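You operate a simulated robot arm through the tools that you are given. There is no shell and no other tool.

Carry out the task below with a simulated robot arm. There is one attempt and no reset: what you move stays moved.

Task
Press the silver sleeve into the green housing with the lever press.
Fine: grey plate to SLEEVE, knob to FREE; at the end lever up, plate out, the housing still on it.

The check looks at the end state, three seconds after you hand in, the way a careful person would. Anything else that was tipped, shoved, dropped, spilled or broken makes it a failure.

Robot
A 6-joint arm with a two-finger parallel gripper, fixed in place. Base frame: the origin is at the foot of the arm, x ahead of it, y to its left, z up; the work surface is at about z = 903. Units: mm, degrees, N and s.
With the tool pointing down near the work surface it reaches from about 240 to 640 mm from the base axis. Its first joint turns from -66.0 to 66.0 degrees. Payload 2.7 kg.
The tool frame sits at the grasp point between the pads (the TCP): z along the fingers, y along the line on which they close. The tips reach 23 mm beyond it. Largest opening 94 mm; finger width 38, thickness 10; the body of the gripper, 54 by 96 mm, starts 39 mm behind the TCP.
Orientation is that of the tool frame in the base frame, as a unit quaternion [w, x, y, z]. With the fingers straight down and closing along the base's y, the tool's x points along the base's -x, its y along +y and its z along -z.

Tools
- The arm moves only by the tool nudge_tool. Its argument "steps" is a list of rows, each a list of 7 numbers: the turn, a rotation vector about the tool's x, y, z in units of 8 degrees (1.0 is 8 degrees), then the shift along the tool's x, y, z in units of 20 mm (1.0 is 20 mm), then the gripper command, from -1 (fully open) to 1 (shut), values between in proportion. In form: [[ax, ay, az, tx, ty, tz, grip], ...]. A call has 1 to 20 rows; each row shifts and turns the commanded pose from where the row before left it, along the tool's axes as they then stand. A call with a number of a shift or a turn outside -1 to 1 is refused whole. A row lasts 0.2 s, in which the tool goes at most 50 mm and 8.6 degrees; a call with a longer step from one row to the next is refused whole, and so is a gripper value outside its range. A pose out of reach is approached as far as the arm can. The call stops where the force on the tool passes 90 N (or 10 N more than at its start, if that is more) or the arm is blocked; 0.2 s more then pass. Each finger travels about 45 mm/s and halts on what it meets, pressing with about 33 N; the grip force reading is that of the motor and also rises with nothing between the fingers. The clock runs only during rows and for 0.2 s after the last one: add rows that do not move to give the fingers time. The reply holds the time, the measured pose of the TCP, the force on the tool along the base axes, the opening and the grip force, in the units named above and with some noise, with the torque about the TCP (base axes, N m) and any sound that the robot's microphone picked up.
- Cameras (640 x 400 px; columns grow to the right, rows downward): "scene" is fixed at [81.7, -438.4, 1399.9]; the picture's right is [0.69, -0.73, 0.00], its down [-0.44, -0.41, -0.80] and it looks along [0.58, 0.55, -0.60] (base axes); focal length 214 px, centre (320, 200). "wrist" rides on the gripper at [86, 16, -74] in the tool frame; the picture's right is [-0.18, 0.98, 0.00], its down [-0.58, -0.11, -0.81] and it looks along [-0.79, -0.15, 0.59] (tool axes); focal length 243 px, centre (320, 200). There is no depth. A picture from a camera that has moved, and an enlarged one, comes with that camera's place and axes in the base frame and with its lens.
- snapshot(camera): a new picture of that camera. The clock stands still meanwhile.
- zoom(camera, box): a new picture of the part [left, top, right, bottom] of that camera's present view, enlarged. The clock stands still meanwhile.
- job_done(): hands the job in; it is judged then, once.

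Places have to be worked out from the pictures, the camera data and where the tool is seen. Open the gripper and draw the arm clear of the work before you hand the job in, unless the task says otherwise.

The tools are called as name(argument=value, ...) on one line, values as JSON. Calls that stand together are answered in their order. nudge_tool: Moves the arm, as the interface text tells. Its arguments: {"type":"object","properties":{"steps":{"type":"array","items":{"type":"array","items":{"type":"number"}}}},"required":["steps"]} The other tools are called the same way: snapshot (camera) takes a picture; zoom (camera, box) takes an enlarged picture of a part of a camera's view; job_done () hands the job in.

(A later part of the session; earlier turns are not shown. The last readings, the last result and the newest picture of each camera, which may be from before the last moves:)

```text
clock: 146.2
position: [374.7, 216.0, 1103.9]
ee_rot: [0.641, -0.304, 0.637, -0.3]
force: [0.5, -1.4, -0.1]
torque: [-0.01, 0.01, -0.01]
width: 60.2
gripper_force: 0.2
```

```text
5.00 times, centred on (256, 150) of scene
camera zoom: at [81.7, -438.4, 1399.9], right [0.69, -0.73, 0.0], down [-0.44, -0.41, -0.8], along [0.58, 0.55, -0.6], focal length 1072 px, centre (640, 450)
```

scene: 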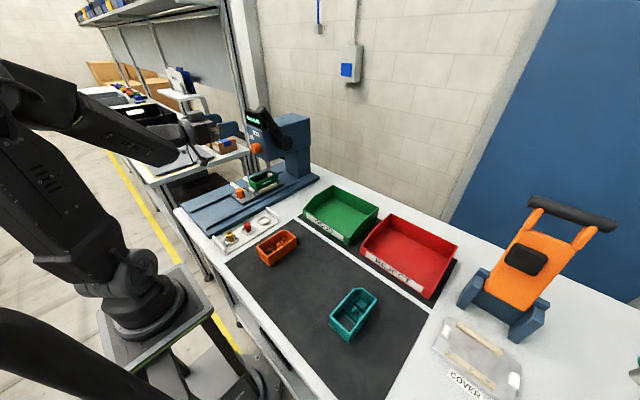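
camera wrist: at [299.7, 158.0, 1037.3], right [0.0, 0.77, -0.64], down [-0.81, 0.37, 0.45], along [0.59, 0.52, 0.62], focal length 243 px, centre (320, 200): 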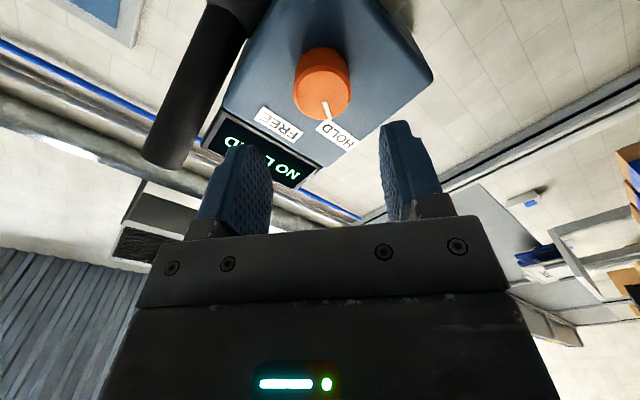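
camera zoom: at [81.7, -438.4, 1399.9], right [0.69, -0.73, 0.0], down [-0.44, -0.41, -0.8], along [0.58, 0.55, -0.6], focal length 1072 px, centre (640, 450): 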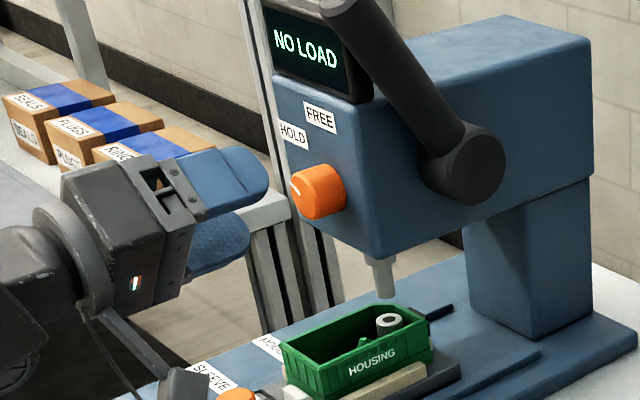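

The roll to -50° is reachable, and the pointer is seen pointing at HOLD. I align with the knob axis (y≈210.7, z≈1095) and advance.

nudge_tool(steps=[[0, 0, 0, 0.25, 0.129, 0, -0.277], [0, 0, 0, 0.24, 0.129, 0, -0.277], [0, 0, 0, 0, 0, 0.4, -0.277], [0, 0, 0, 0, 0, 0.6, -0.277], [0, 0, 0, 0, 0, 0.6, -0.277], [0, 0, 0, 0, 0, 0.6, -0.277], [0, 0, 0, 0, 0, 0.3, -0.277], [0, 0, 0, 0, 0, 0, -0.277]])

snapshot(camera="wrist")

zoom(camera="scene", box=[226, 115, 290, 165])

```text
clock: 148.1
position: [423.2, 210.1, 1093.0]
ee_rot: [0.642, -0.304, 0.637, -0.299]
force: [0.3, -0.3, 0.0]
torque: [0.02, 0.04, -0.01]
width: 60.2
gripper_force: 0.1
```

```text
taken
camera wrist: at [349.2, 154.1, 1026.7], right [0.0, 0.77, -0.64], down [-0.81, 0.37, 0.45], along [0.59, 0.52, 0.62], focal length 243 px, centre (320, 200)
```

wrist: 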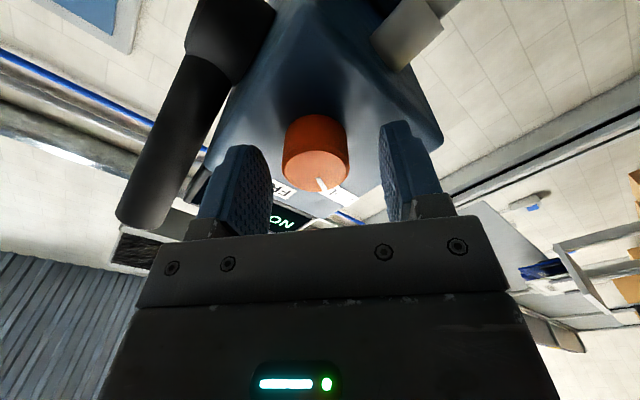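

```text
8.00 times, centred on (258, 140) of scene
camera zoom: at [81.7, -438.4, 1399.9], right [0.69, -0.73, 0.0], down [-0.44, -0.41, -0.8], along [0.58, 0.55, -0.6], focal length 1716 px, centre (816, 680)
```

zoom: 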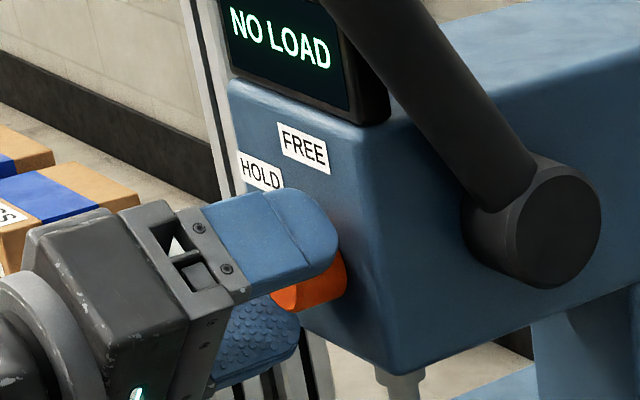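

The knob is between the fingers. I close and then turn in three stages, watching torque.

nudge_tool(steps=[[0, 0, 0, 0, 0, 0, 0.1], [0, 0, 0, 0, 0, 0, 0.3], [0, 0, 0, 0, 0, 0, 0.6], [0, 0, 0, 0, 0, 0, 1], [0, 0, 0, 0, 0, 0, 1], [0, 0, 0, 0, 0, 0, 1]])

nudge_tool(steps=[[0, 0, 0.6, 0, 0, 0, 1], [0, 0, 0.9, 0, 0, 0, 1], [0, 0, 0.9, 0, 0, 0, 1], [0, 0, 0, 0, 0, 0, 1]])

snapshot(camera="wrist")

```text
clock: 149.4
position: [423.7, 209.9, 1095.4]
ee_rot: [0.643, -0.301, 0.637, -0.3]
force: [-4.3, -17.9, 20.1]
torque: [0.13, 0.56, -0.49]
width: 33.2
gripper_force: 44.9
```

```text
clock: 150.4
position: [423.9, 208.9, 1095.3]
ee_rot: [0.685, -0.191, 0.678, -0.188]
force: [-5.8, -18.9, 19.2]
torque: [0.02, -0.14, -0.52]
width: 33.1
gripper_force: 45.1
```

```text
taken
camera wrist: at [349.6, 178.6, 1013.1], right [0.0, 0.94, -0.35], down [-0.81, 0.2, 0.55], along [0.58, 0.29, 0.76], focal length 243 px, centre (320, 200)
```

wrist: 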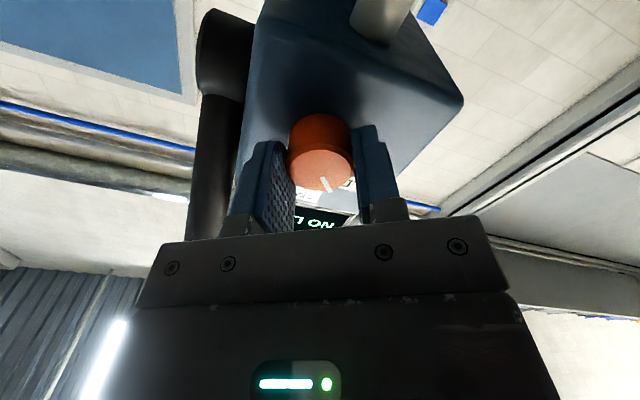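

The pointer stays fixed relative to the gripper, so the knob is turning. I relax the side load and continue turning.

nudge_tool(steps=[[0, 0, 0, -0.02, -0.08, 0, 1], [0, 0, 0.9, 0, 0, 0, 1], [0, 0, 0.9, 0, 0, 0, 1], [0, 0, 0.6, 0, 0, 0, 1], [0, 0, 0, 0, 0, 0, 1]])

snapshot(camera="wrist")

zoom(camera="scene", box=[236, 115, 292, 165])

```text
clock: 151.7
position: [423.0, 209.6, 1096.7]
ee_rot: [0.705, -0.078, 0.702, -0.071]
force: [-4.2, -6.4, 6.6]
torque: [0.01, -1.29, -0.34]
width: 33.2
gripper_force: 45.3
```

```text
taken
camera wrist: at [349.0, 207.1, 1007.9], right [-0.01, 1.0, -0.02], down [-0.81, 0.01, 0.59], along [0.59, 0.02, 0.81], focal length 243 px, centre (320, 200)
```

wrist: 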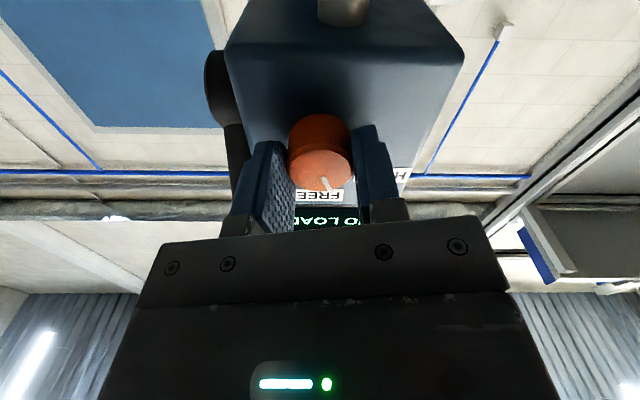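

```text
8.00 times, centred on (264, 140) of scene
camera zoom: at [81.4, -438.6, 1399.8], right [0.69, -0.73, 0.0], down [-0.43, -0.41, -0.8], along [0.58, 0.55, -0.6], focal length 1716 px, centre (768, 680)
```

zoom: 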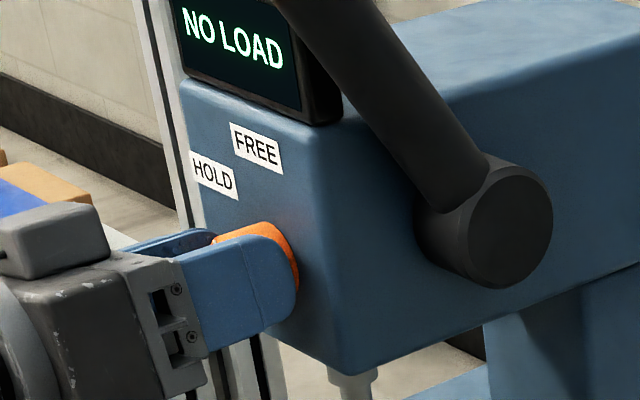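

About 38° turned so far; the pointer is nearing FREE. I turn another 18°, to roughly +6° roll, which was reachable before.

nudge_tool(steps=[[0, 0, 0.8, 0, 0, 0, 1], [0, 0, 0.8, 0, 0, 0, 1], [0, 0, 0.65, 0, 0, 0, 1], [0, 0, 0, 0, 0, 0, 1]])

snapshot(camera="wrist")

```text
clock: 152.7
position: [422.7, 210.9, 1094.9]
ee_rot: [0.707, 0.033, 0.705, 0.04]
force: [-5.4, 0.3, 7.7]
torque: [-0.01, -0.57, -0.4]
width: 33.5
gripper_force: 45.1
```

```text
taken
camera wrist: at [348.8, 234.5, 1011.5], right [-0.01, 0.96, 0.29], down [-0.81, -0.18, 0.56], along [0.59, -0.23, 0.77], focal length 243 px, centre (320, 200)
```

wrist: 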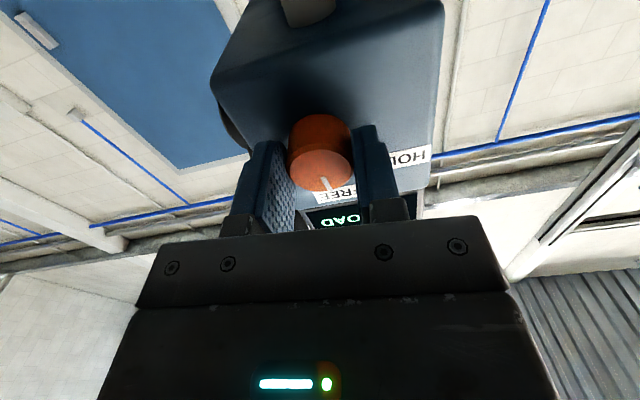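

Total turn is about 56° and the pointer now points at FREE. I release, back off and verify.

nudge_tool(steps=[[0, 0, 0, 0, 0, 0, 0.3], [0, 0, 0, 0, 0, 0, 0], [0, 0, 0, 0, 0, 0, -0.277], [0, 0, 0, 0, 0, 0, -0.277], [0, 0, 0, 0, 0, -0.3, -0.277], [0, 0, 0, 0, 0, -0.6, -0.277], [0, 0, 0, 0, 0, -0.8, -0.277], [0, 0, 0, 0, 0, -0.8, -0.277], [0, 0, 0, 0, 0, 0, -0.277]])

zoom(camera="scene", box=[240, 118, 280, 158])

zoom(camera="wrist", box=[250, 40, 442, 180])

```text
clock: 154.7
position: [373.4, 209.3, 1095.5]
ee_rot: [0.707, 0.034, 0.705, 0.039]
force: [0.0, -0.1, 0.2]
torque: [-0.03, 0.02, -0.01]
width: 60.1
gripper_force: 0.1
```

```text
10.00 times, centred on (260, 138) of scene
camera zoom: at [81.7, -438.4, 1399.9], right [0.69, -0.73, 0.0], down [-0.44, -0.41, -0.8], along [0.58, 0.55, -0.6], focal length 2145 px, centre (920, 820)
```

zoom: 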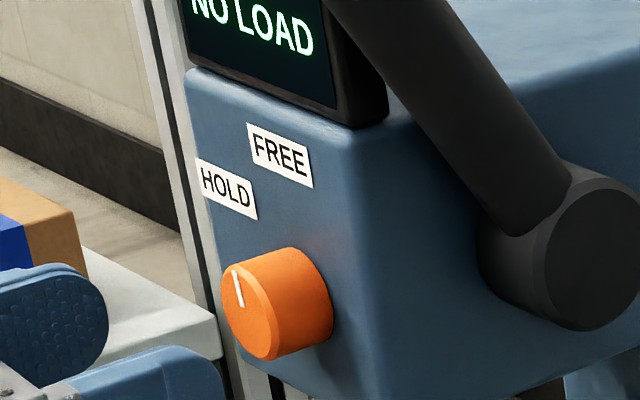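

```text
2.86 times, centred on (346, 110) of wrist
camera zoom: at [298.6, 234.4, 1011.5], right [-0.01, 0.96, 0.28], down [-0.81, -0.17, 0.56], along [0.59, -0.22, 0.77], focal length 693 px, centre (246, 457)
```

zoom: 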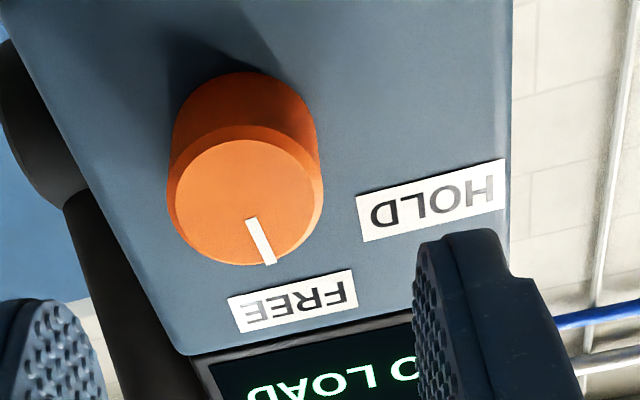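

The knob now points straight at FREE and stays there. For the lever I want the tool pointing down with closed fingers: I back away upward, remove the roll and turn the tool down again.

nudge_tool(steps=[[0, 0, -0.74, 0, 0, -0.4, -0.277], [0, 0, 0, -0.5, 0, -0.5, 0], [0, 0, 0, -1, 0, -0.5, 1], [0, 0, 0, -1, 0, 0, 1], [0, 0, 0, -1, 0, 0, 1], [0, 0, 0, -1, 0, 0, 1], [0, 0, 0, -1, 0, 0, 1], [0, 0, 0, -1, 0, 0, 1], [0, 0, 0, -1, 0, 0, 1], [0, 0, 0, -1, 0, 0, 1], [0, 0, 0, 0, 0, 0, 1]])

nudge_tool(steps=[[0, 0.9375, 0, 0, 0, 0, 1], [0, 0.9375, 0, 0, 0, 0, 1], [0, 0.9375, 0, 0, 0, 0, 1], [0, 0.9375, 0, 0, 0, 0, 1], [0, 0.9375, 0, 0, 0, 0, 1], [0, 0.9375, 0, 0, 0, 0, 1], [0, 0.9375, 0, 0, 0, 0, 1], [0, 0.9375, 0, 0, 0, 0, 1], [0, 0.9375, 0, 0, 0, 0, 1], [0, 0.9375, 0, 0, 0, 0, 1], [0, 0.9375, 0, 0, 0, 0, 1], [0, 0.9375, 0, 0, 0, 0, 1], [0, 0, 0, 0, 0, 0, 1]])

snapshot(camera="wrist")

zoom(camera="scene", box=[226, 90, 322, 190])

```text
clock: 157.1
position: [345.8, 209.3, 1266.0]
ee_rot: [0.708, -0.002, 0.706, 0.002]
force: [-0.1, -0.3, 0.1]
torque: [0.05, 0.03, 0.01]
width: 0.2
gripper_force: 32.6
```

```text
clock: 159.8
position: [346.0, 208.4, 1265.0]
ee_rot: [0.0, -0.004, 1.0, 0.0]
force: [0.0, 0.1, -0.2]
torque: [-0.04, 0.02, 0.02]
width: 0.1
gripper_force: 32.9
```

```text
taken
camera wrist: at [258.4, 224.6, 1340.1], right [0.18, 0.98, 0.0], down [0.58, -0.1, 0.81], along [0.79, -0.14, -0.59], focal length 243 px, centre (320, 200)
```

wrist: 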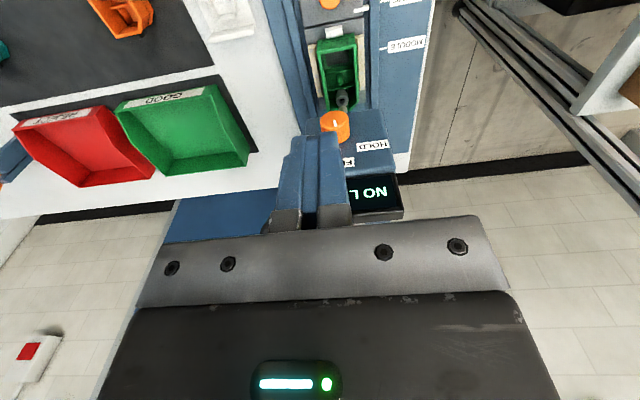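

```text
4.00 times, centred on (274, 140) of scene
camera zoom: at [81.7, -438.4, 1399.9], right [0.69, -0.73, 0.0], down [-0.44, -0.41, -0.8], along [0.58, 0.55, -0.6], focal length 858 px, centre (504, 440)
```

zoom: 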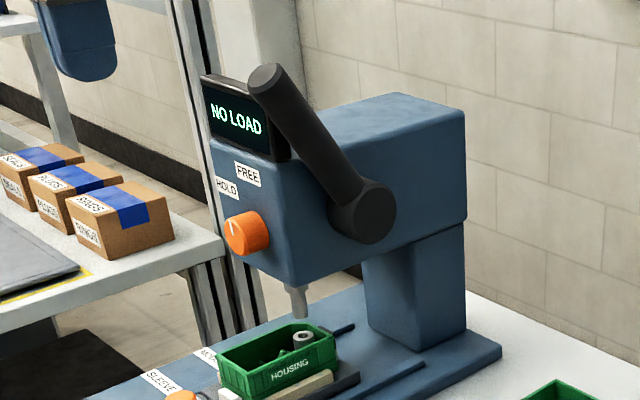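

To place the push accurately I want a second view of the lever. I shift to the -y side and up, and photograph it.

nudge_tool(steps=[[0, 0, 0, 0, -0.914, -0.464, 1], [0, 0, 0, 0, -0.914, -0.464, 1], [0, 0, 0, 0, -0.914, -0.464, 1], [0, 0, 0, 0, -0.914, -0.464, 1], [0, 0, 0, 0, -0.914, -0.464, 1], [0, 0, 0, 0, -0.914, -0.464, 1], [0, 0, 0, 0, -0.914, -0.464, 1], [0, 0, 0, 0, 0, 0, 1]])

snapshot(camera="wrist")

zoom(camera="wrist", box=[340, 90, 500, 230])

```text
clock: 161.7
position: [346.9, 79.6, 1329.6]
ee_rot: [0.0, -0.004, 1.0, -0.001]
force: [0.7, -0.4, 0.3]
torque: [-0.01, -0.02, 0.0]
width: 0.1
gripper_force: 32.9
```

```text
taken
camera wrist: at [259.4, 96.0, 1404.8], right [0.18, 0.98, 0.0], down [0.58, -0.1, 0.81], along [0.8, -0.14, -0.59], focal length 243 px, centre (320, 200)
```

wrist: 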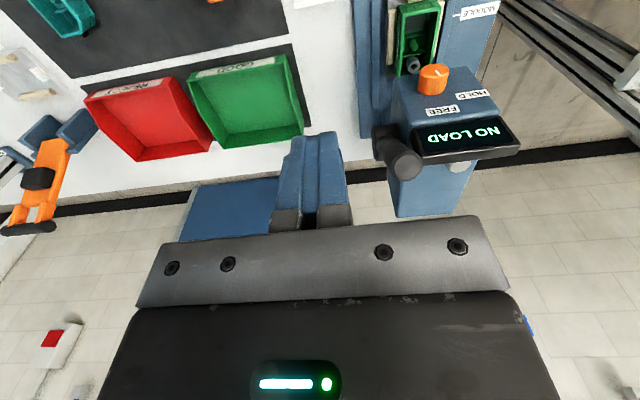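

```text
2.86 times, centred on (420, 160) of wrist
camera zoom: at [259.4, 96.0, 1404.8], right [0.18, 0.98, 0.0], down [0.58, -0.1, 0.81], along [0.8, -0.14, -0.59], focal length 693 px, centre (34, 314)
```

zoom: 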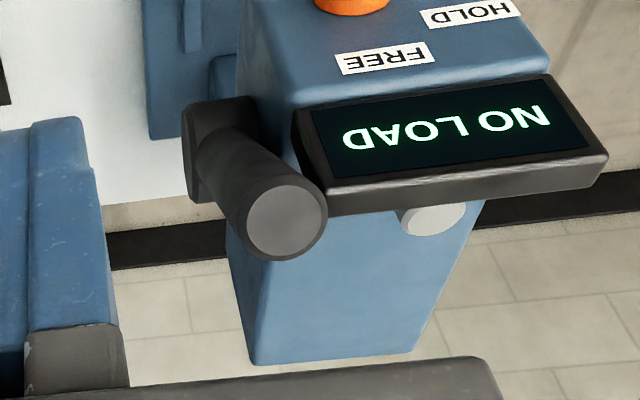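

The lever tip end is at about (447,150.6,1235) and its pivot at about (522,136,1110), so it leans 31° toward -x. The display corner starts at y≈176. I yaw the tool by -90° so that the body stays clear at y<170, and move to above and behind the lever.

nudge_tool(steps=[[0, 0, -0.9375, 0, 0, 0, 1], [0, 0, -0.9375, 0, 0, 0, 1], [0, 0, -0.9375, 0, 0, 0, 1], [0, 0, -0.9375, 0, 0, 0, 1], [0, 0, -0.9375, 0, 0, 0, 1], [0, 0, -0.9375, 0, 0, 0, 1], [0, 0, -0.9375, 0, 0, 0, 1], [0, 0, -0.9375, 0, 0, 0, 1], [0, 0, -0.9375, 0, 0, 0, 1], [0, 0, -0.9375, 0, 0, 0, 1], [0, 0, -0.9375, 0, 0, 0, 1], [0, 0, -0.9375, 0, 0, 0, 1], [0, 0, 0, 0, 0, 0, 1]])

nudge_tool(steps=[[0, 0, 0, 0, -0.9, 0, 1], [0, 0, 0, 0, -0.95, 0, 1], [0, 0, 0, 0, -0.95, 0, 1], [0, 0, 0, 0, -0.95, 0, 1], [0, 0, 0, 0, -0.95, 0, 1], [0, 0, 0, 0, -0.95, 0, 1], [0, 0, 0, 0, -0.95, 0, 1], [0, 0, 0, 0, -0.8, 0, 1], [0, 0, 0, -0.8, 0, 0, 1], [0, 0, 0, -0.8, 0, 0, 1], [0, 0, 0, -0.8, 0, 0, 1], [0, 0, 0, -0.77, 0, 0, 1], [0, 0, 0, 0, 0, 0, 1]])

snapshot(camera="wrist")

zoom(camera="scene", box=[216, 50, 344, 170])

```text
clock: 164.4
position: [345.7, 81.8, 1330.4]
ee_rot: [0.0, 0.71, -0.704, 0.001]
force: [0.1, 0.0, 0.3]
torque: [0.0, -0.04, 0.0]
width: 0.0
gripper_force: 33.5
```

```text
clock: 167.2
position: [465.0, 141.3, 1288.2]
ee_rot: [-0.002, 0.709, -0.705, 0.002]
force: [0.1, 0.5, 0.1]
torque: [-0.05, 0.02, -0.03]
width: 0.1
gripper_force: 32.9
out of reach, approached as far as the arm can: row 4, 5, 6, 7, 8, 10, 12
```

```text
taken
camera wrist: at [448.9, 53.8, 1363.0], right [-0.98, 0.18, -0.01], down [0.1, 0.58, 0.81], along [0.15, 0.79, -0.59], focal length 243 px, centre (320, 200)
```

wrist: 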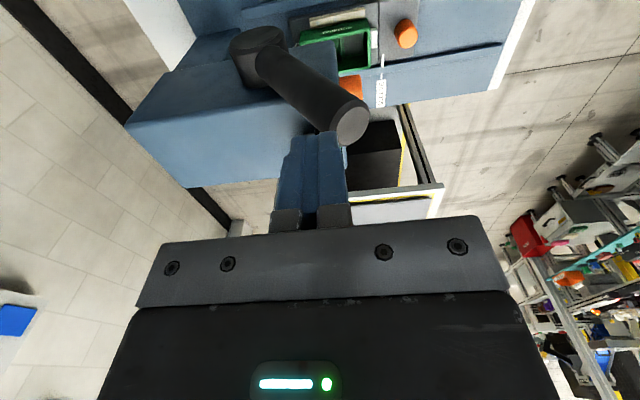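

```text
3.33 times, centred on (280, 110) of scene
camera zoom: at [81.7, -438.4, 1399.9], right [0.69, -0.73, 0.0], down [-0.44, -0.41, -0.8], along [0.58, 0.55, -0.6], focal length 715 px, centre (453, 500)
```

zoom: 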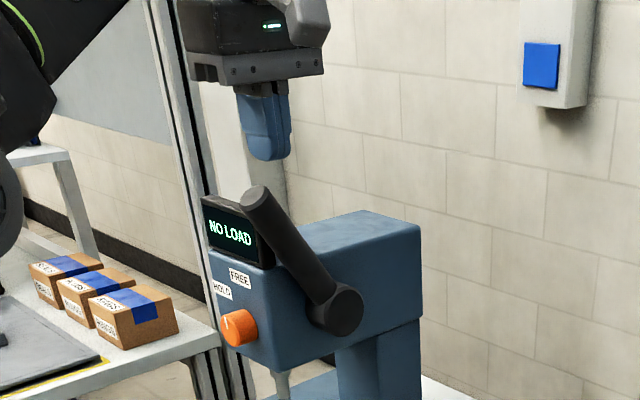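

The arm ran out of reach at that height and stopped at (465,141,1288), which is still clear of the lever. Lower down it reaches further, so I come down in small steps and watch the reported pose.

nudge_tool(steps=[[0, 0, 0, 0, 0.2, 0.5, 1], [0, 0, 0, 0, 0.2, 0.5, 1], [0, 0, 0, 0, 0, 0, 1]])

zoom(camera="scene", box=[216, 50, 344, 170])

```text
clock: 168.1
position: [455.9, 139.5, 1267.6]
ee_rot: [-0.001, 0.709, -0.705, 0.002]
force: [-1.5, 0.0, 3.2]
torque: [0.02, 0.0, 0.03]
width: 0.2
gripper_force: 32.8
```

```text
3.33 times, centred on (280, 110) of scene
camera zoom: at [81.6, -438.4, 1399.9], right [0.69, -0.73, 0.0], down [-0.44, -0.41, -0.8], along [0.58, 0.55, -0.6], focal length 715 px, centre (453, 500)
```

zoom: 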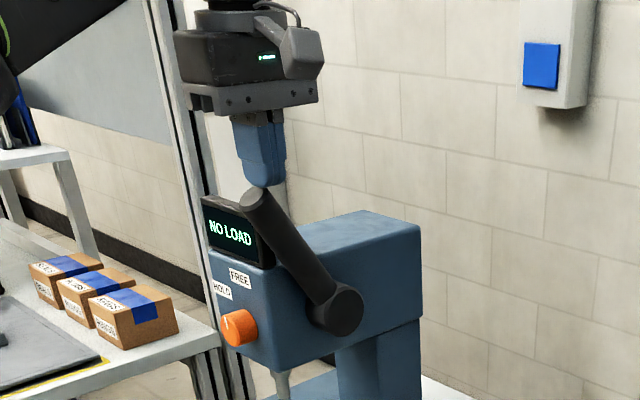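

The commanded pose follows the approached one, and the fingertips now rest just on the lever's top. I lift 6 mm, move +x behind the lever and come down beside it.

nudge_tool(steps=[[0, 0, 0, 0, 0, -0.3, 1], [0, 0, 0, -0.1, -0.5, 0, 1], [0, 0, 0, -0.1, -0.5, 0, 1], [0, 0, 0, 0, -0.2, 0.3, 1], [0, 0, 0, 0, 0, 0, 1]])

zoom(camera="scene", box=[216, 50, 344, 170])

snapshot(camera="wrist")

```text
clock: 169.2
position: [481.3, 142.0, 1267.5]
ee_rot: [-0.001, 0.71, -0.705, 0.001]
force: [0.0, -0.4, 0.5]
torque: [-0.04, -0.01, -0.01]
width: 0.1
gripper_force: 32.2
```

```text
3.33 times, centred on (280, 110) of scene
camera zoom: at [81.7, -438.4, 1399.9], right [0.69, -0.73, 0.0], down [-0.44, -0.41, -0.8], along [0.58, 0.55, -0.6], focal length 715 px, centre (453, 500)
```

zoom: 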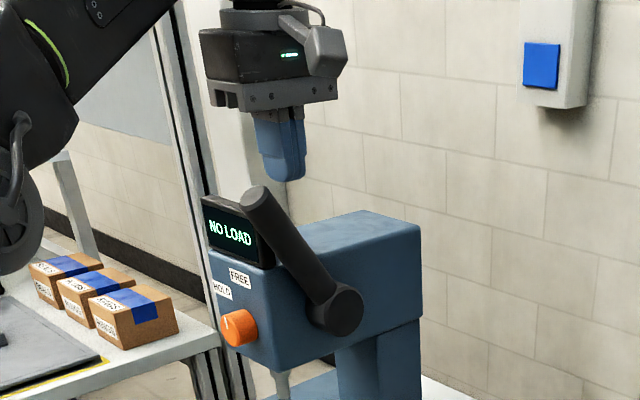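

```text
taken
camera wrist: at [464.9, 57.5, 1342.9], right [-0.98, 0.18, 0.0], down [0.1, 0.58, 0.81], along [0.14, 0.79, -0.59], focal length 243 px, centre (320, 200)
```

wrist: 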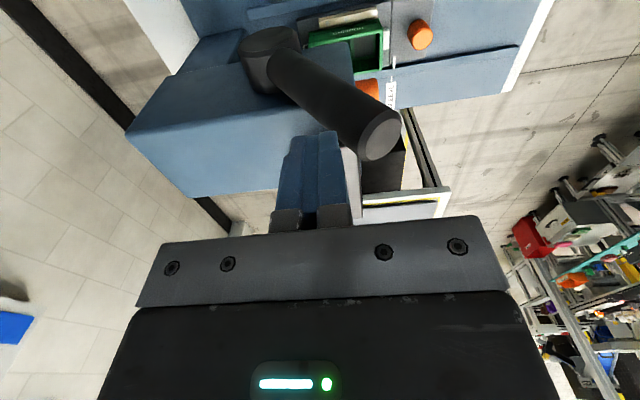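

The fingers are behind the lever. I lower to just above the computed contact point (TCP≈(482,143,1244)).

nudge_tool(steps=[[0, 0, 0, 0, -0.1, 0.5, 1], [0, 0, 0, 0, 0, 0.5, 1], [0, 0, 0, 0, 0, 0, 1]])

zoom(camera="scene", box=[232, 60, 312, 150])

```text
clock: 170.1
position: [482.8, 144.7, 1247.5]
ee_rot: [-0.001, 0.709, -0.705, 0.001]
force: [-1.5, 0.4, 0.4]
torque: [0.02, 0.02, 0.0]
width: 0.0
gripper_force: 32.2
```

```text
4.44 times, centred on (272, 105) of scene
camera zoom: at [81.7, -438.4, 1399.9], right [0.69, -0.73, 0.0], down [-0.44, -0.41, -0.8], along [0.58, 0.55, -0.6], focal length 953 px, centre (533, 622)
```

zoom: 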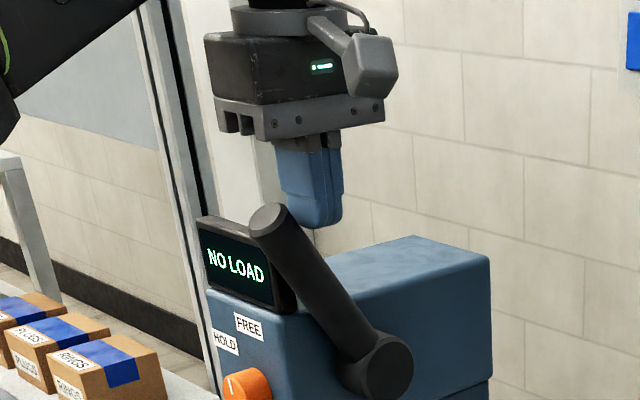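

In place behind the lever. I start the push along the lever's arc in small rows and watch the forces.

nudge_tool(steps=[[0, 0, 0, 0, 0.2, 0.19, 1], [0, 0, 0, 0, 0.2, 0.19, 1], [0, 0, 0, 0, 0.2, 0.19, 1], [0, 0, 0, 0, 0.2, 0.19, 1], [0, 0, 0, 0, 0, 0, 1]])

zoom(camera="scene", box=[232, 80, 312, 190])

```text
clock: 171.2
position: [467.0, 144.1, 1233.4]
ee_rot: [-0.001, 0.71, -0.705, 0.002]
force: [0.7, -0.7, 1.1]
torque: [-0.01, 0.02, 0.0]
width: 0.2
gripper_force: 33.3
```

```text
3.64 times, centred on (272, 135) of scene
camera zoom: at [81.7, -438.4, 1399.9], right [0.69, -0.73, 0.0], down [-0.44, -0.41, -0.8], along [0.58, 0.55, -0.6], focal length 780 px, centre (494, 436)
```

zoom: 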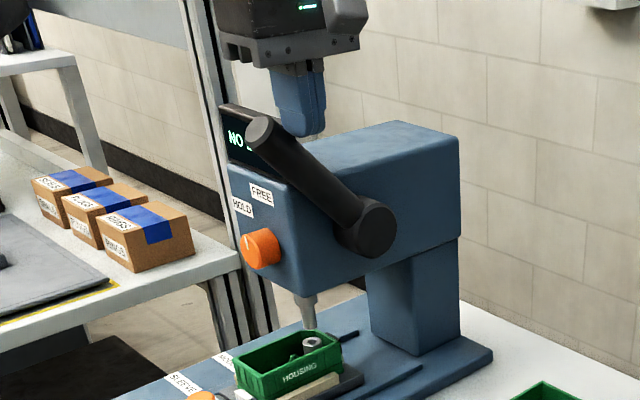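

The lever moves almost freely and the ram is descending. I continue along the arc.

nudge_tool(steps=[[0, 0, 0, 0, 0.21, 0.18, 1], [0, 0, 0, 0, 0.21, 0.18, 1], [0, 0, 0, 0, 0.21, 0.18, 1], [0, 0, 0, 0, 0.21, 0.18, 1], [0, 0, 0, 0, 0, 0, 1]])

zoom(camera="scene", box=[232, 80, 312, 190])

zoom(camera="scene", box=[254, 155, 286, 185])

```text
clock: 172.4
position: [449.9, 144.1, 1217.8]
ee_rot: [-0.001, 0.71, -0.704, 0.001]
force: [1.4, -1.2, 0.7]
torque: [-0.03, 0.0, 0.03]
width: 0.0
gripper_force: 32.9
```

```text
3.64 times, centred on (272, 135) of scene
camera zoom: at [81.7, -438.4, 1399.9], right [0.69, -0.73, 0.0], down [-0.44, -0.41, -0.8], along [0.58, 0.55, -0.6], focal length 780 px, centre (494, 436)
```

zoom: 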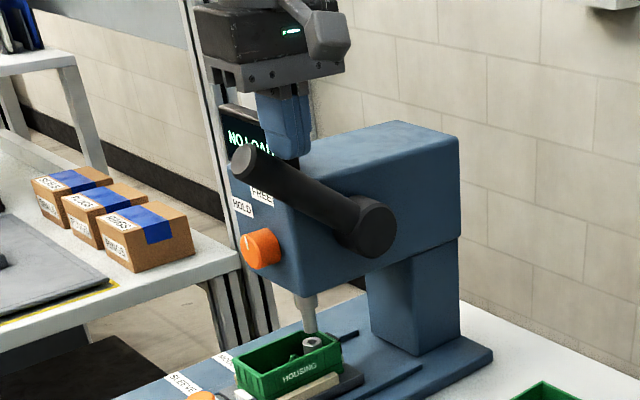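

```text
13.33 times, centred on (270, 170) of scene
camera zoom: at [81.7, -438.4, 1399.9], right [0.69, -0.73, 0.0], down [-0.44, -0.41, -0.8], along [0.58, 0.55, -0.6], focal length 2860 px, centre (987, 600)
```

zoom: 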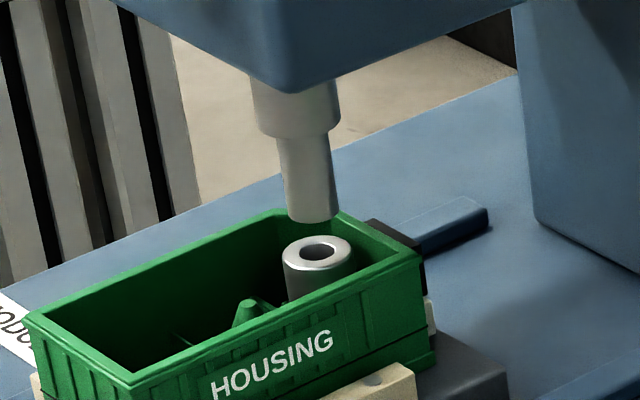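

The ram is coming down nicely centred over the sleeve. I keep pushing along the arc.

nudge_tool(steps=[[0, 0, 0, 0, 0.17, 0.19, 1], [0, 0, 0, 0, 0.17, 0.19, 1], [0, 0, 0, 0, 0.17, 0.2, 1], [0, 0, 0, 0, 0.17, 0.2, 1], [0, 0, 0, 0, 0, 0, 1]])

zoom(camera="scene", box=[254, 155, 286, 185])

zoom(camera="scene", box=[232, 80, 312, 190])

```text
clock: 173.7
position: [436.8, 143.2, 1203.3]
ee_rot: [-0.002, 0.71, -0.705, 0.001]
force: [1.4, 0.3, 0.1]
torque: [0.02, -0.06, -0.01]
width: 0.1
gripper_force: 33.0
```

```text
13.33 times, centred on (270, 170) of scene
camera zoom: at [81.7, -438.4, 1399.9], right [0.69, -0.73, 0.0], down [-0.44, -0.41, -0.8], along [0.58, 0.55, -0.6], focal length 2860 px, centre (987, 600)
```

zoom: 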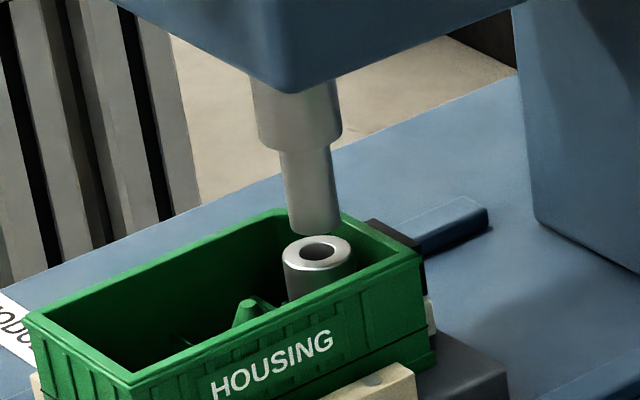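

```text
3.64 times, centred on (272, 135) of scene
camera zoom: at [81.7, -438.4, 1399.9], right [0.69, -0.73, 0.0], down [-0.44, -0.41, -0.8], along [0.58, 0.55, -0.6], focal length 780 px, centre (494, 436)
```

zoom: 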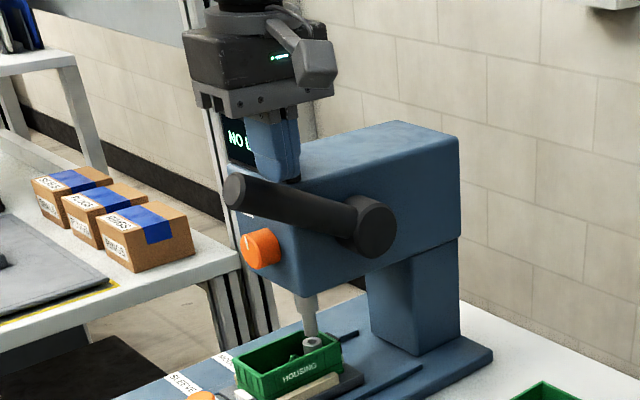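

The ram is roughly 10 mm above the sleeve now. I continue to about θ=80° in two stages.

nudge_tool(steps=[[0, 0, 0, 0, 0.14, 0.22, 1], [0, 0, 0, 0, 0.14, 0.22, 1], [0, 0, 0, 0, 0.13, 0.22, 1], [0, 0, 0, 0, 0.13, 0.22, 1], [0, 0, 0, 0, 0, 0, 1]])

nudge_tool(steps=[[0, 0, 0, 0, 0.1, 0.24, 1], [0, 0, 0, 0, 0.1, 0.24, 1], [0, 0, 0, 0, 0.09, 0.24, 1], [0, 0, 0, 0, 0.09, 0.24, 1], [0, 0, 0, 0, 0, 0, 1]])

zoom(camera="scene", box=[254, 155, 286, 185])

zoom(camera="scene", box=[232, 80, 312, 190])

```text
clock: 174.8
position: [425.8, 142.5, 1185.0]
ee_rot: [0.0, 0.71, -0.704, 0.001]
force: [1.8, 0.1, 0.1]
torque: [0.01, -0.01, 0.0]
width: 0.0
gripper_force: 32.9
```

```text
clock: 176.1
position: [420.9, 144.3, 1174.2]
ee_rot: [-0.012, 0.709, -0.705, 0.007]
force: [20.0, -0.7, 47.0]
torque: [1.18, -1.01, -0.48]
width: 0.0
gripper_force: 33.3
```

```text
13.33 times, centred on (270, 170) of scene
camera zoom: at [81.7, -438.6, 1399.8], right [0.69, -0.73, 0.0], down [-0.44, -0.41, -0.8], along [0.58, 0.55, -0.6], focal length 2860 px, centre (987, 600)
```

zoom: 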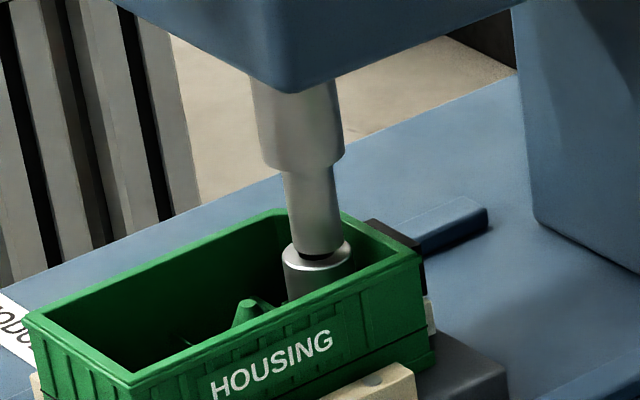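

```text
3.64 times, centred on (272, 135) of scene
camera zoom: at [81.7, -438.6, 1399.8], right [0.69, -0.73, 0.0], down [-0.44, -0.41, -0.8], along [0.58, 0.55, -0.6], focal length 780 px, centre (494, 436)
```

zoom: 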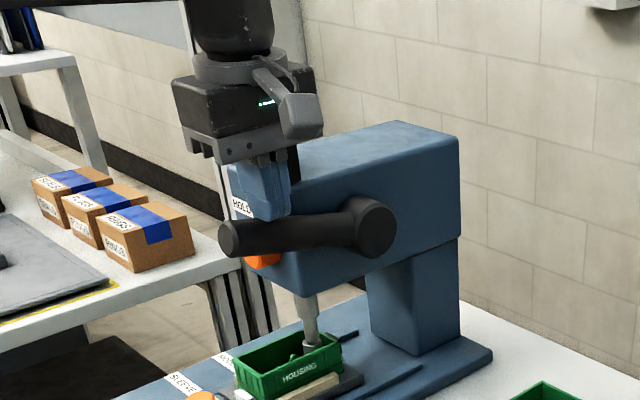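

The ram touches the sleeve and the resistance has risen to about 47 N. I keep pressing in small downward steps.

nudge_tool(steps=[[0, 0, 0, 0, 0.03, 0.1, 1], [0, 0, 0, 0, 0.03, 0.1, 1], [0, 0, 0, 0, 0, 0, 1]])

zoom(camera="scene", box=[254, 155, 286, 185])

snapshot(camera="wrist")

```text
clock: 176.8
position: [422.5, 144.4, 1172.7]
ee_rot: [-0.018, 0.709, -0.705, 0.01]
force: [30.3, -3.2, 58.3]
torque: [1.75, -0.95, -1.0]
width: 0.0
gripper_force: 33.2
```

```text
13.33 times, centred on (270, 170) of scene
camera zoom: at [81.9, -438.8, 1399.7], right [0.69, -0.73, 0.0], down [-0.44, -0.41, -0.8], along [0.58, 0.55, -0.6], focal length 2860 px, centre (987, 600)
```

zoom: 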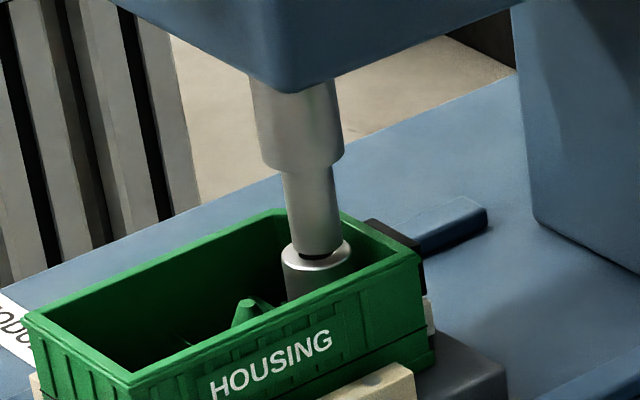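

```text
taken
camera wrist: at [402.8, 56.2, 1246.4], right [-0.98, 0.18, -0.04], down [0.07, 0.57, 0.82], along [0.17, 0.8, -0.58], focal length 243 px, centre (320, 200)
```

wrist: 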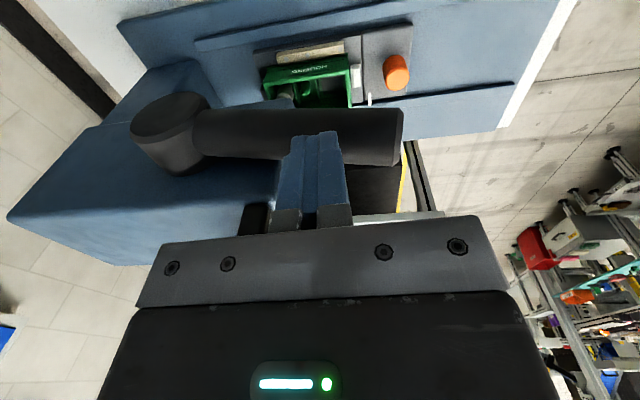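

The sleeve has not moved yet at about 65 N, and part of my push goes sideways. I unload, shift 20 mm toward the lever's end for more leverage, and press straight down.

nudge_tool(steps=[[0, 0, 0, 0, 0, -0.4, 1], [0, 0, 0, 0, 0, -0.4, 1], [0, 0, 0, 0, 0.5, 0, 1], [0, 0, 0, 0, 0.5, 0, 1], [0, 0, 0, 0, 0, 0, 1]])

zoom(camera="scene", box=[232, 80, 312, 190])

snapshot(camera="wrist")

```text
clock: 178.1
position: [397.0, 142.3, 1177.4]
ee_rot: [0.0, 0.71, -0.704, 0.0]
force: [0.5, 1.8, 0.2]
torque: [0.02, 0.01, -0.01]
width: 0.0
gripper_force: 33.0
```

```text
3.64 times, centred on (272, 135) of scene
camera zoom: at [81.7, -438.3, 1399.9], right [0.69, -0.73, 0.0], down [-0.44, -0.41, -0.8], along [0.58, 0.55, -0.6], focal length 780 px, centre (494, 436)
```

zoom: 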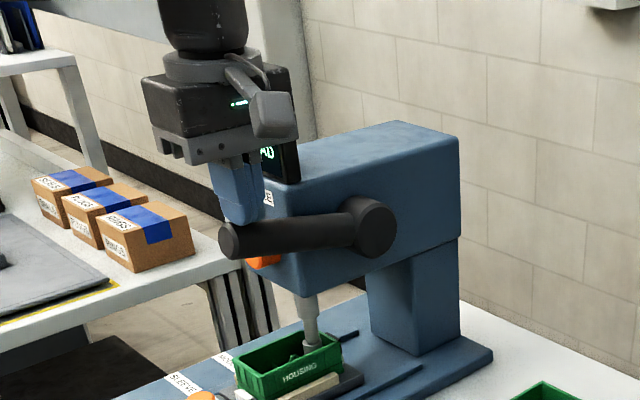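

```text
taken
camera wrist: at [380.9, 56.6, 1252.3], right [-0.98, 0.18, 0.0], down [0.1, 0.58, 0.81], along [0.14, 0.79, -0.59], focal length 243 px, centre (320, 200)
```

wrist: 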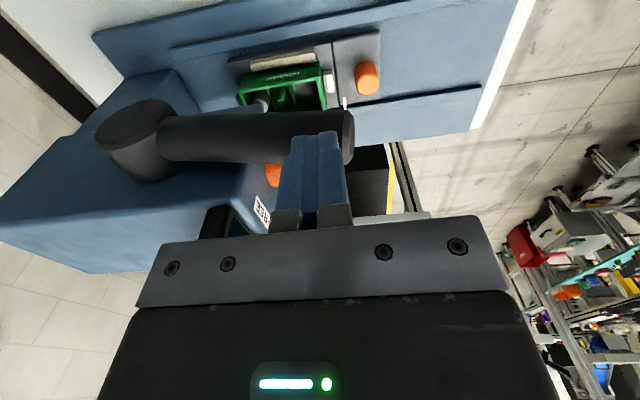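

The lever stays where it is left, and the fingers are over its last 20 mm. I press straight down in small steps.

nudge_tool(steps=[[0, 0, 0, 0, 0, 0.15, 1], [0, 0, 0, 0, 0, 0.15, 1], [0, 0, 0, 0, 0, 0.1, 1], [0, 0, 0, 0, 0, 0, 1]])

nudge_tool(steps=[[0, 0, 0, 0, 0, 0.1, 1], [0, 0, 0, 0, 0, 0.1, 1], [0, 0, 0, 0, 0, 0, 1]])

```text
clock: 179.1
position: [397.2, 145.1, 1168.9]
ee_rot: [-0.001, 0.71, -0.705, 0.001]
force: [-1.9, 1.4, 1.9]
torque: [0.06, 0.04, 0.01]
width: 0.0
gripper_force: 32.8
```

```text
clock: 179.8
position: [397.2, 142.5, 1164.8]
ee_rot: [0.0, 0.71, -0.705, 0.0]
force: [-1.1, -0.3, 1.1]
torque: [0.03, 0.05, 0.0]
width: 0.2
gripper_force: 33.0
```

Not yet in contact there; I continue down.

nudge_tool(steps=[[0, 0, 0, 0, 0, 0.15, 1], [0, 0, 0, 0, 0, 0.15, 1], [0, 0, 0, 0, 0, 0.1, 1], [0, 0, 0, 0, 0, 0, 1]])

zoom(camera="scene", box=[232, 80, 312, 190])

zoom(camera="scene", box=[254, 155, 286, 185])

```text
clock: 180.8
position: [396.6, 142.0, 1157.9]
ee_rot: [-0.001, 0.71, -0.705, 0.002]
force: [-0.7, 1.8, 1.1]
torque: [0.07, 0.04, -0.01]
width: 0.0
gripper_force: 33.1
```

```text
3.64 times, centred on (272, 135) of scene
camera zoom: at [81.7, -438.3, 1399.9], right [0.69, -0.73, 0.0], down [-0.44, -0.41, -0.8], along [0.58, 0.55, -0.6], focal length 780 px, centre (494, 436)
```

zoom: 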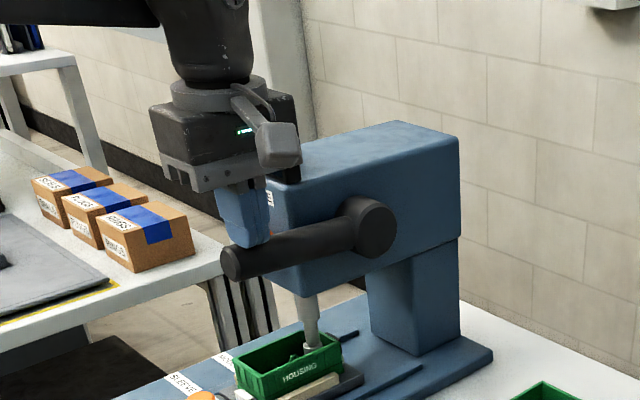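

```text
13.33 times, centred on (270, 170) of scene
camera zoom: at [81.7, -438.3, 1399.9], right [0.69, -0.73, 0.0], down [-0.44, -0.41, -0.8], along [0.58, 0.55, -0.6], focal length 2860 px, centre (987, 600)
```

zoom: 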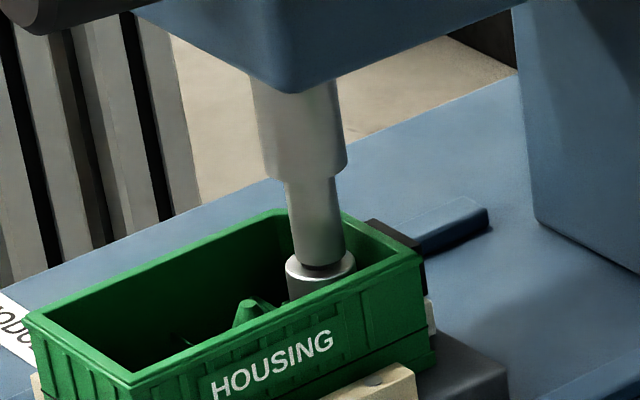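

The lever is going down easily now, and both ram and sleeve have moved lower. I continue until it meets a firm stop.

nudge_tool(steps=[[0, 0, 0, 0, 0, 0.15, 1], [0, 0, 0, 0, 0, 0.15, 1], [0, 0, 0, 0, 0, 0.1, 1], [0, 0, 0, 0, 0, 0, 1]])

nudge_tool(steps=[[0, 0, 0, 0, 0, 0.15, 1], [0, 0, 0, 0, 0, 0.15, 1], [0, 0, 0, 0, 0, 0.1, 1], [0, 0, 0, 0, 0, 0, 1]])

zoom(camera="scene", box=[254, 155, 286, 185])

zoom(camera="scene", box=[232, 80, 312, 190])

```text
clock: 181.8
position: [396.9, 142.8, 1150.0]
ee_rot: [-0.001, 0.71, -0.704, 0.0]
force: [-0.4, -1.0, 1.6]
torque: [0.01, 0.07, 0.01]
width: 0.1
gripper_force: 32.9
```

```text
clock: 182.8
position: [396.9, 141.7, 1142.5]
ee_rot: [-0.001, 0.71, -0.704, 0.001]
force: [-2.5, -1.0, 2.0]
torque: [0.03, 0.01, 0.0]
width: 0.2
gripper_force: 32.9
```

```text
13.33 times, centred on (270, 170) of scene
camera zoom: at [81.6, -438.4, 1399.9], right [0.69, -0.73, 0.0], down [-0.44, -0.41, -0.8], along [0.58, 0.55, -0.6], focal length 2860 px, centre (987, 600)
```

zoom: 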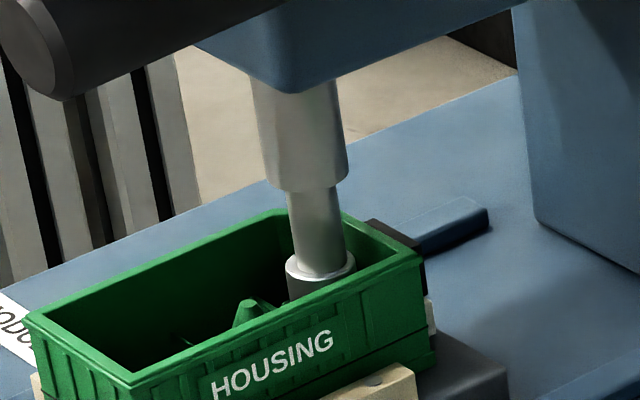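

```text
3.64 times, centred on (272, 135) of scene
camera zoom: at [81.6, -438.4, 1399.9], right [0.69, -0.73, 0.0], down [-0.44, -0.41, -0.8], along [0.58, 0.55, -0.6], focal length 780 px, centre (494, 436)
```

zoom: 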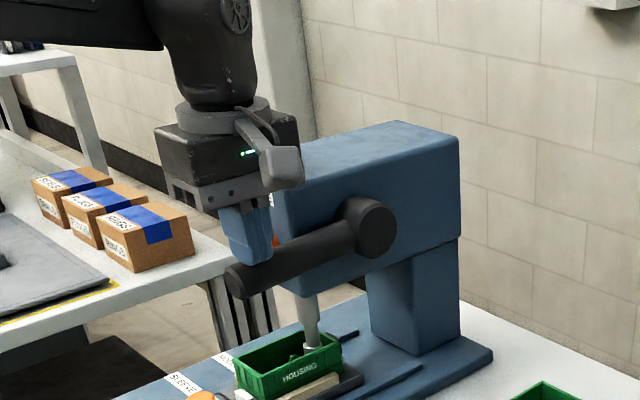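

The ram has moved lower relative to the sleeve's ring. I zoom in closely to see what is happening between them.

zoom(camera="scene", box=[262, 162, 278, 178])

snapshot(camera="wrist")

zoom(camera="wrist", box=[220, 60, 316, 120])

```text
16.00 times, centred on (270, 170) of scene
camera zoom: at [81.6, -438.4, 1399.9], right [0.69, -0.73, 0.0], down [-0.44, -0.41, -0.8], along [0.58, 0.55, -0.6], focal length 3432 px, centre (1120, 680)
```

zoom: 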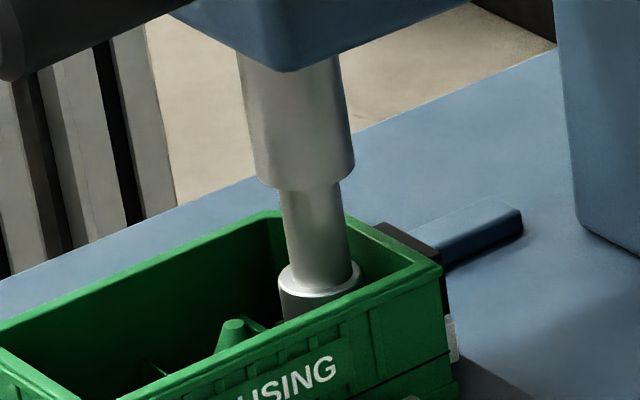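

```text
taken
camera wrist: at [381.2, 56.8, 1216.9], right [-0.98, 0.18, 0.0], down [0.1, 0.58, 0.81], along [0.14, 0.79, -0.59], focal length 243 px, centre (320, 200)
```

wrist: 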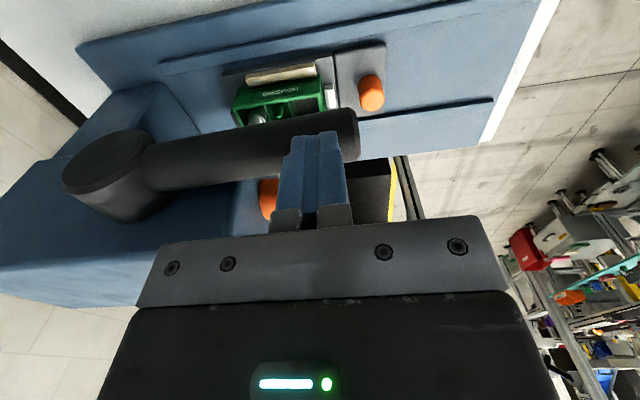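

```text
6.67 times, centred on (268, 90) of wrist
camera zoom: at [381.2, 56.8, 1216.9], right [-0.98, 0.18, 0.0], down [0.1, 0.58, 0.81], along [0.14, 0.79, -0.59], focal length 1618 px, centre (667, 933)
```

zoom: 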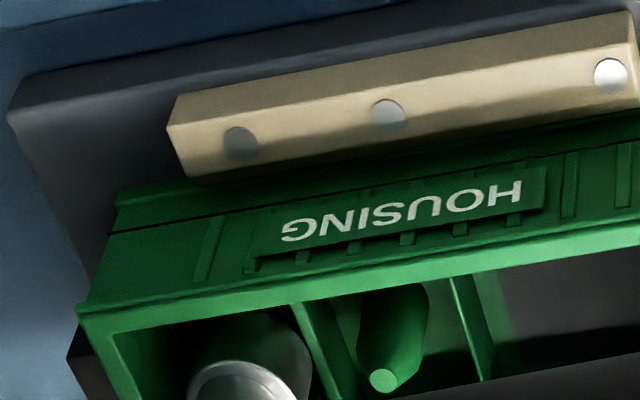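

The ram is now seated on the sleeve's ring, and the sleeve has gone down about 4-5 mm with little force (the earlier resistance was probably the gripper body brushing the press). I continue to a firm stop.

nudge_tool(steps=[[0, 0, 0, 0, 0, 0.15, 1], [0, 0, 0, 0, 0, 0.15, 1], [0, 0, 0, 0, 0, 0.1, 1], [0, 0, 0, 0, 0, 0, 1]])

zoom(camera="scene", box=[262, 162, 278, 178])

zoom(camera="scene", box=[232, 90, 312, 170])

```text
clock: 183.8
position: [396.6, 143.0, 1138.7]
ee_rot: [-0.006, 0.71, -0.704, 0.003]
force: [-10.6, -4.0, 41.1]
torque: [0.19, -0.08, 0.06]
width: 0.0
gripper_force: 33.2
```

```text
16.00 times, centred on (270, 170) of scene
camera zoom: at [80.8, -438.7, 1399.8], right [0.69, -0.73, 0.0], down [-0.43, -0.41, -0.8], along [0.58, 0.55, -0.6], focal length 3432 px, centre (1120, 680)
```

zoom: 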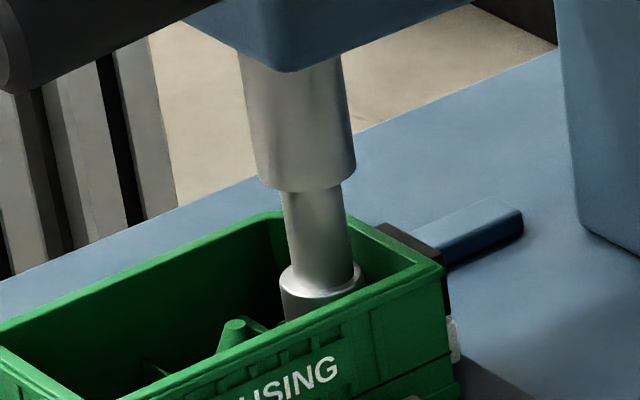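

```text
5.00 times, centred on (272, 130) of scene
camera zoom: at [80.8, -438.7, 1399.8], right [0.69, -0.73, 0.0], down [-0.43, -0.41, -0.8], along [0.58, 0.55, -0.6], focal length 1072 px, centre (560, 550)
```

zoom: 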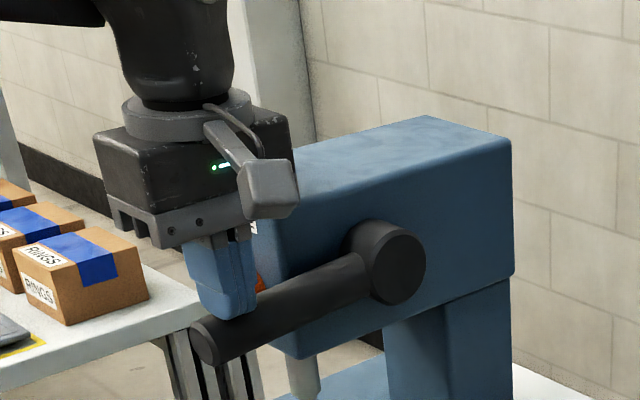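

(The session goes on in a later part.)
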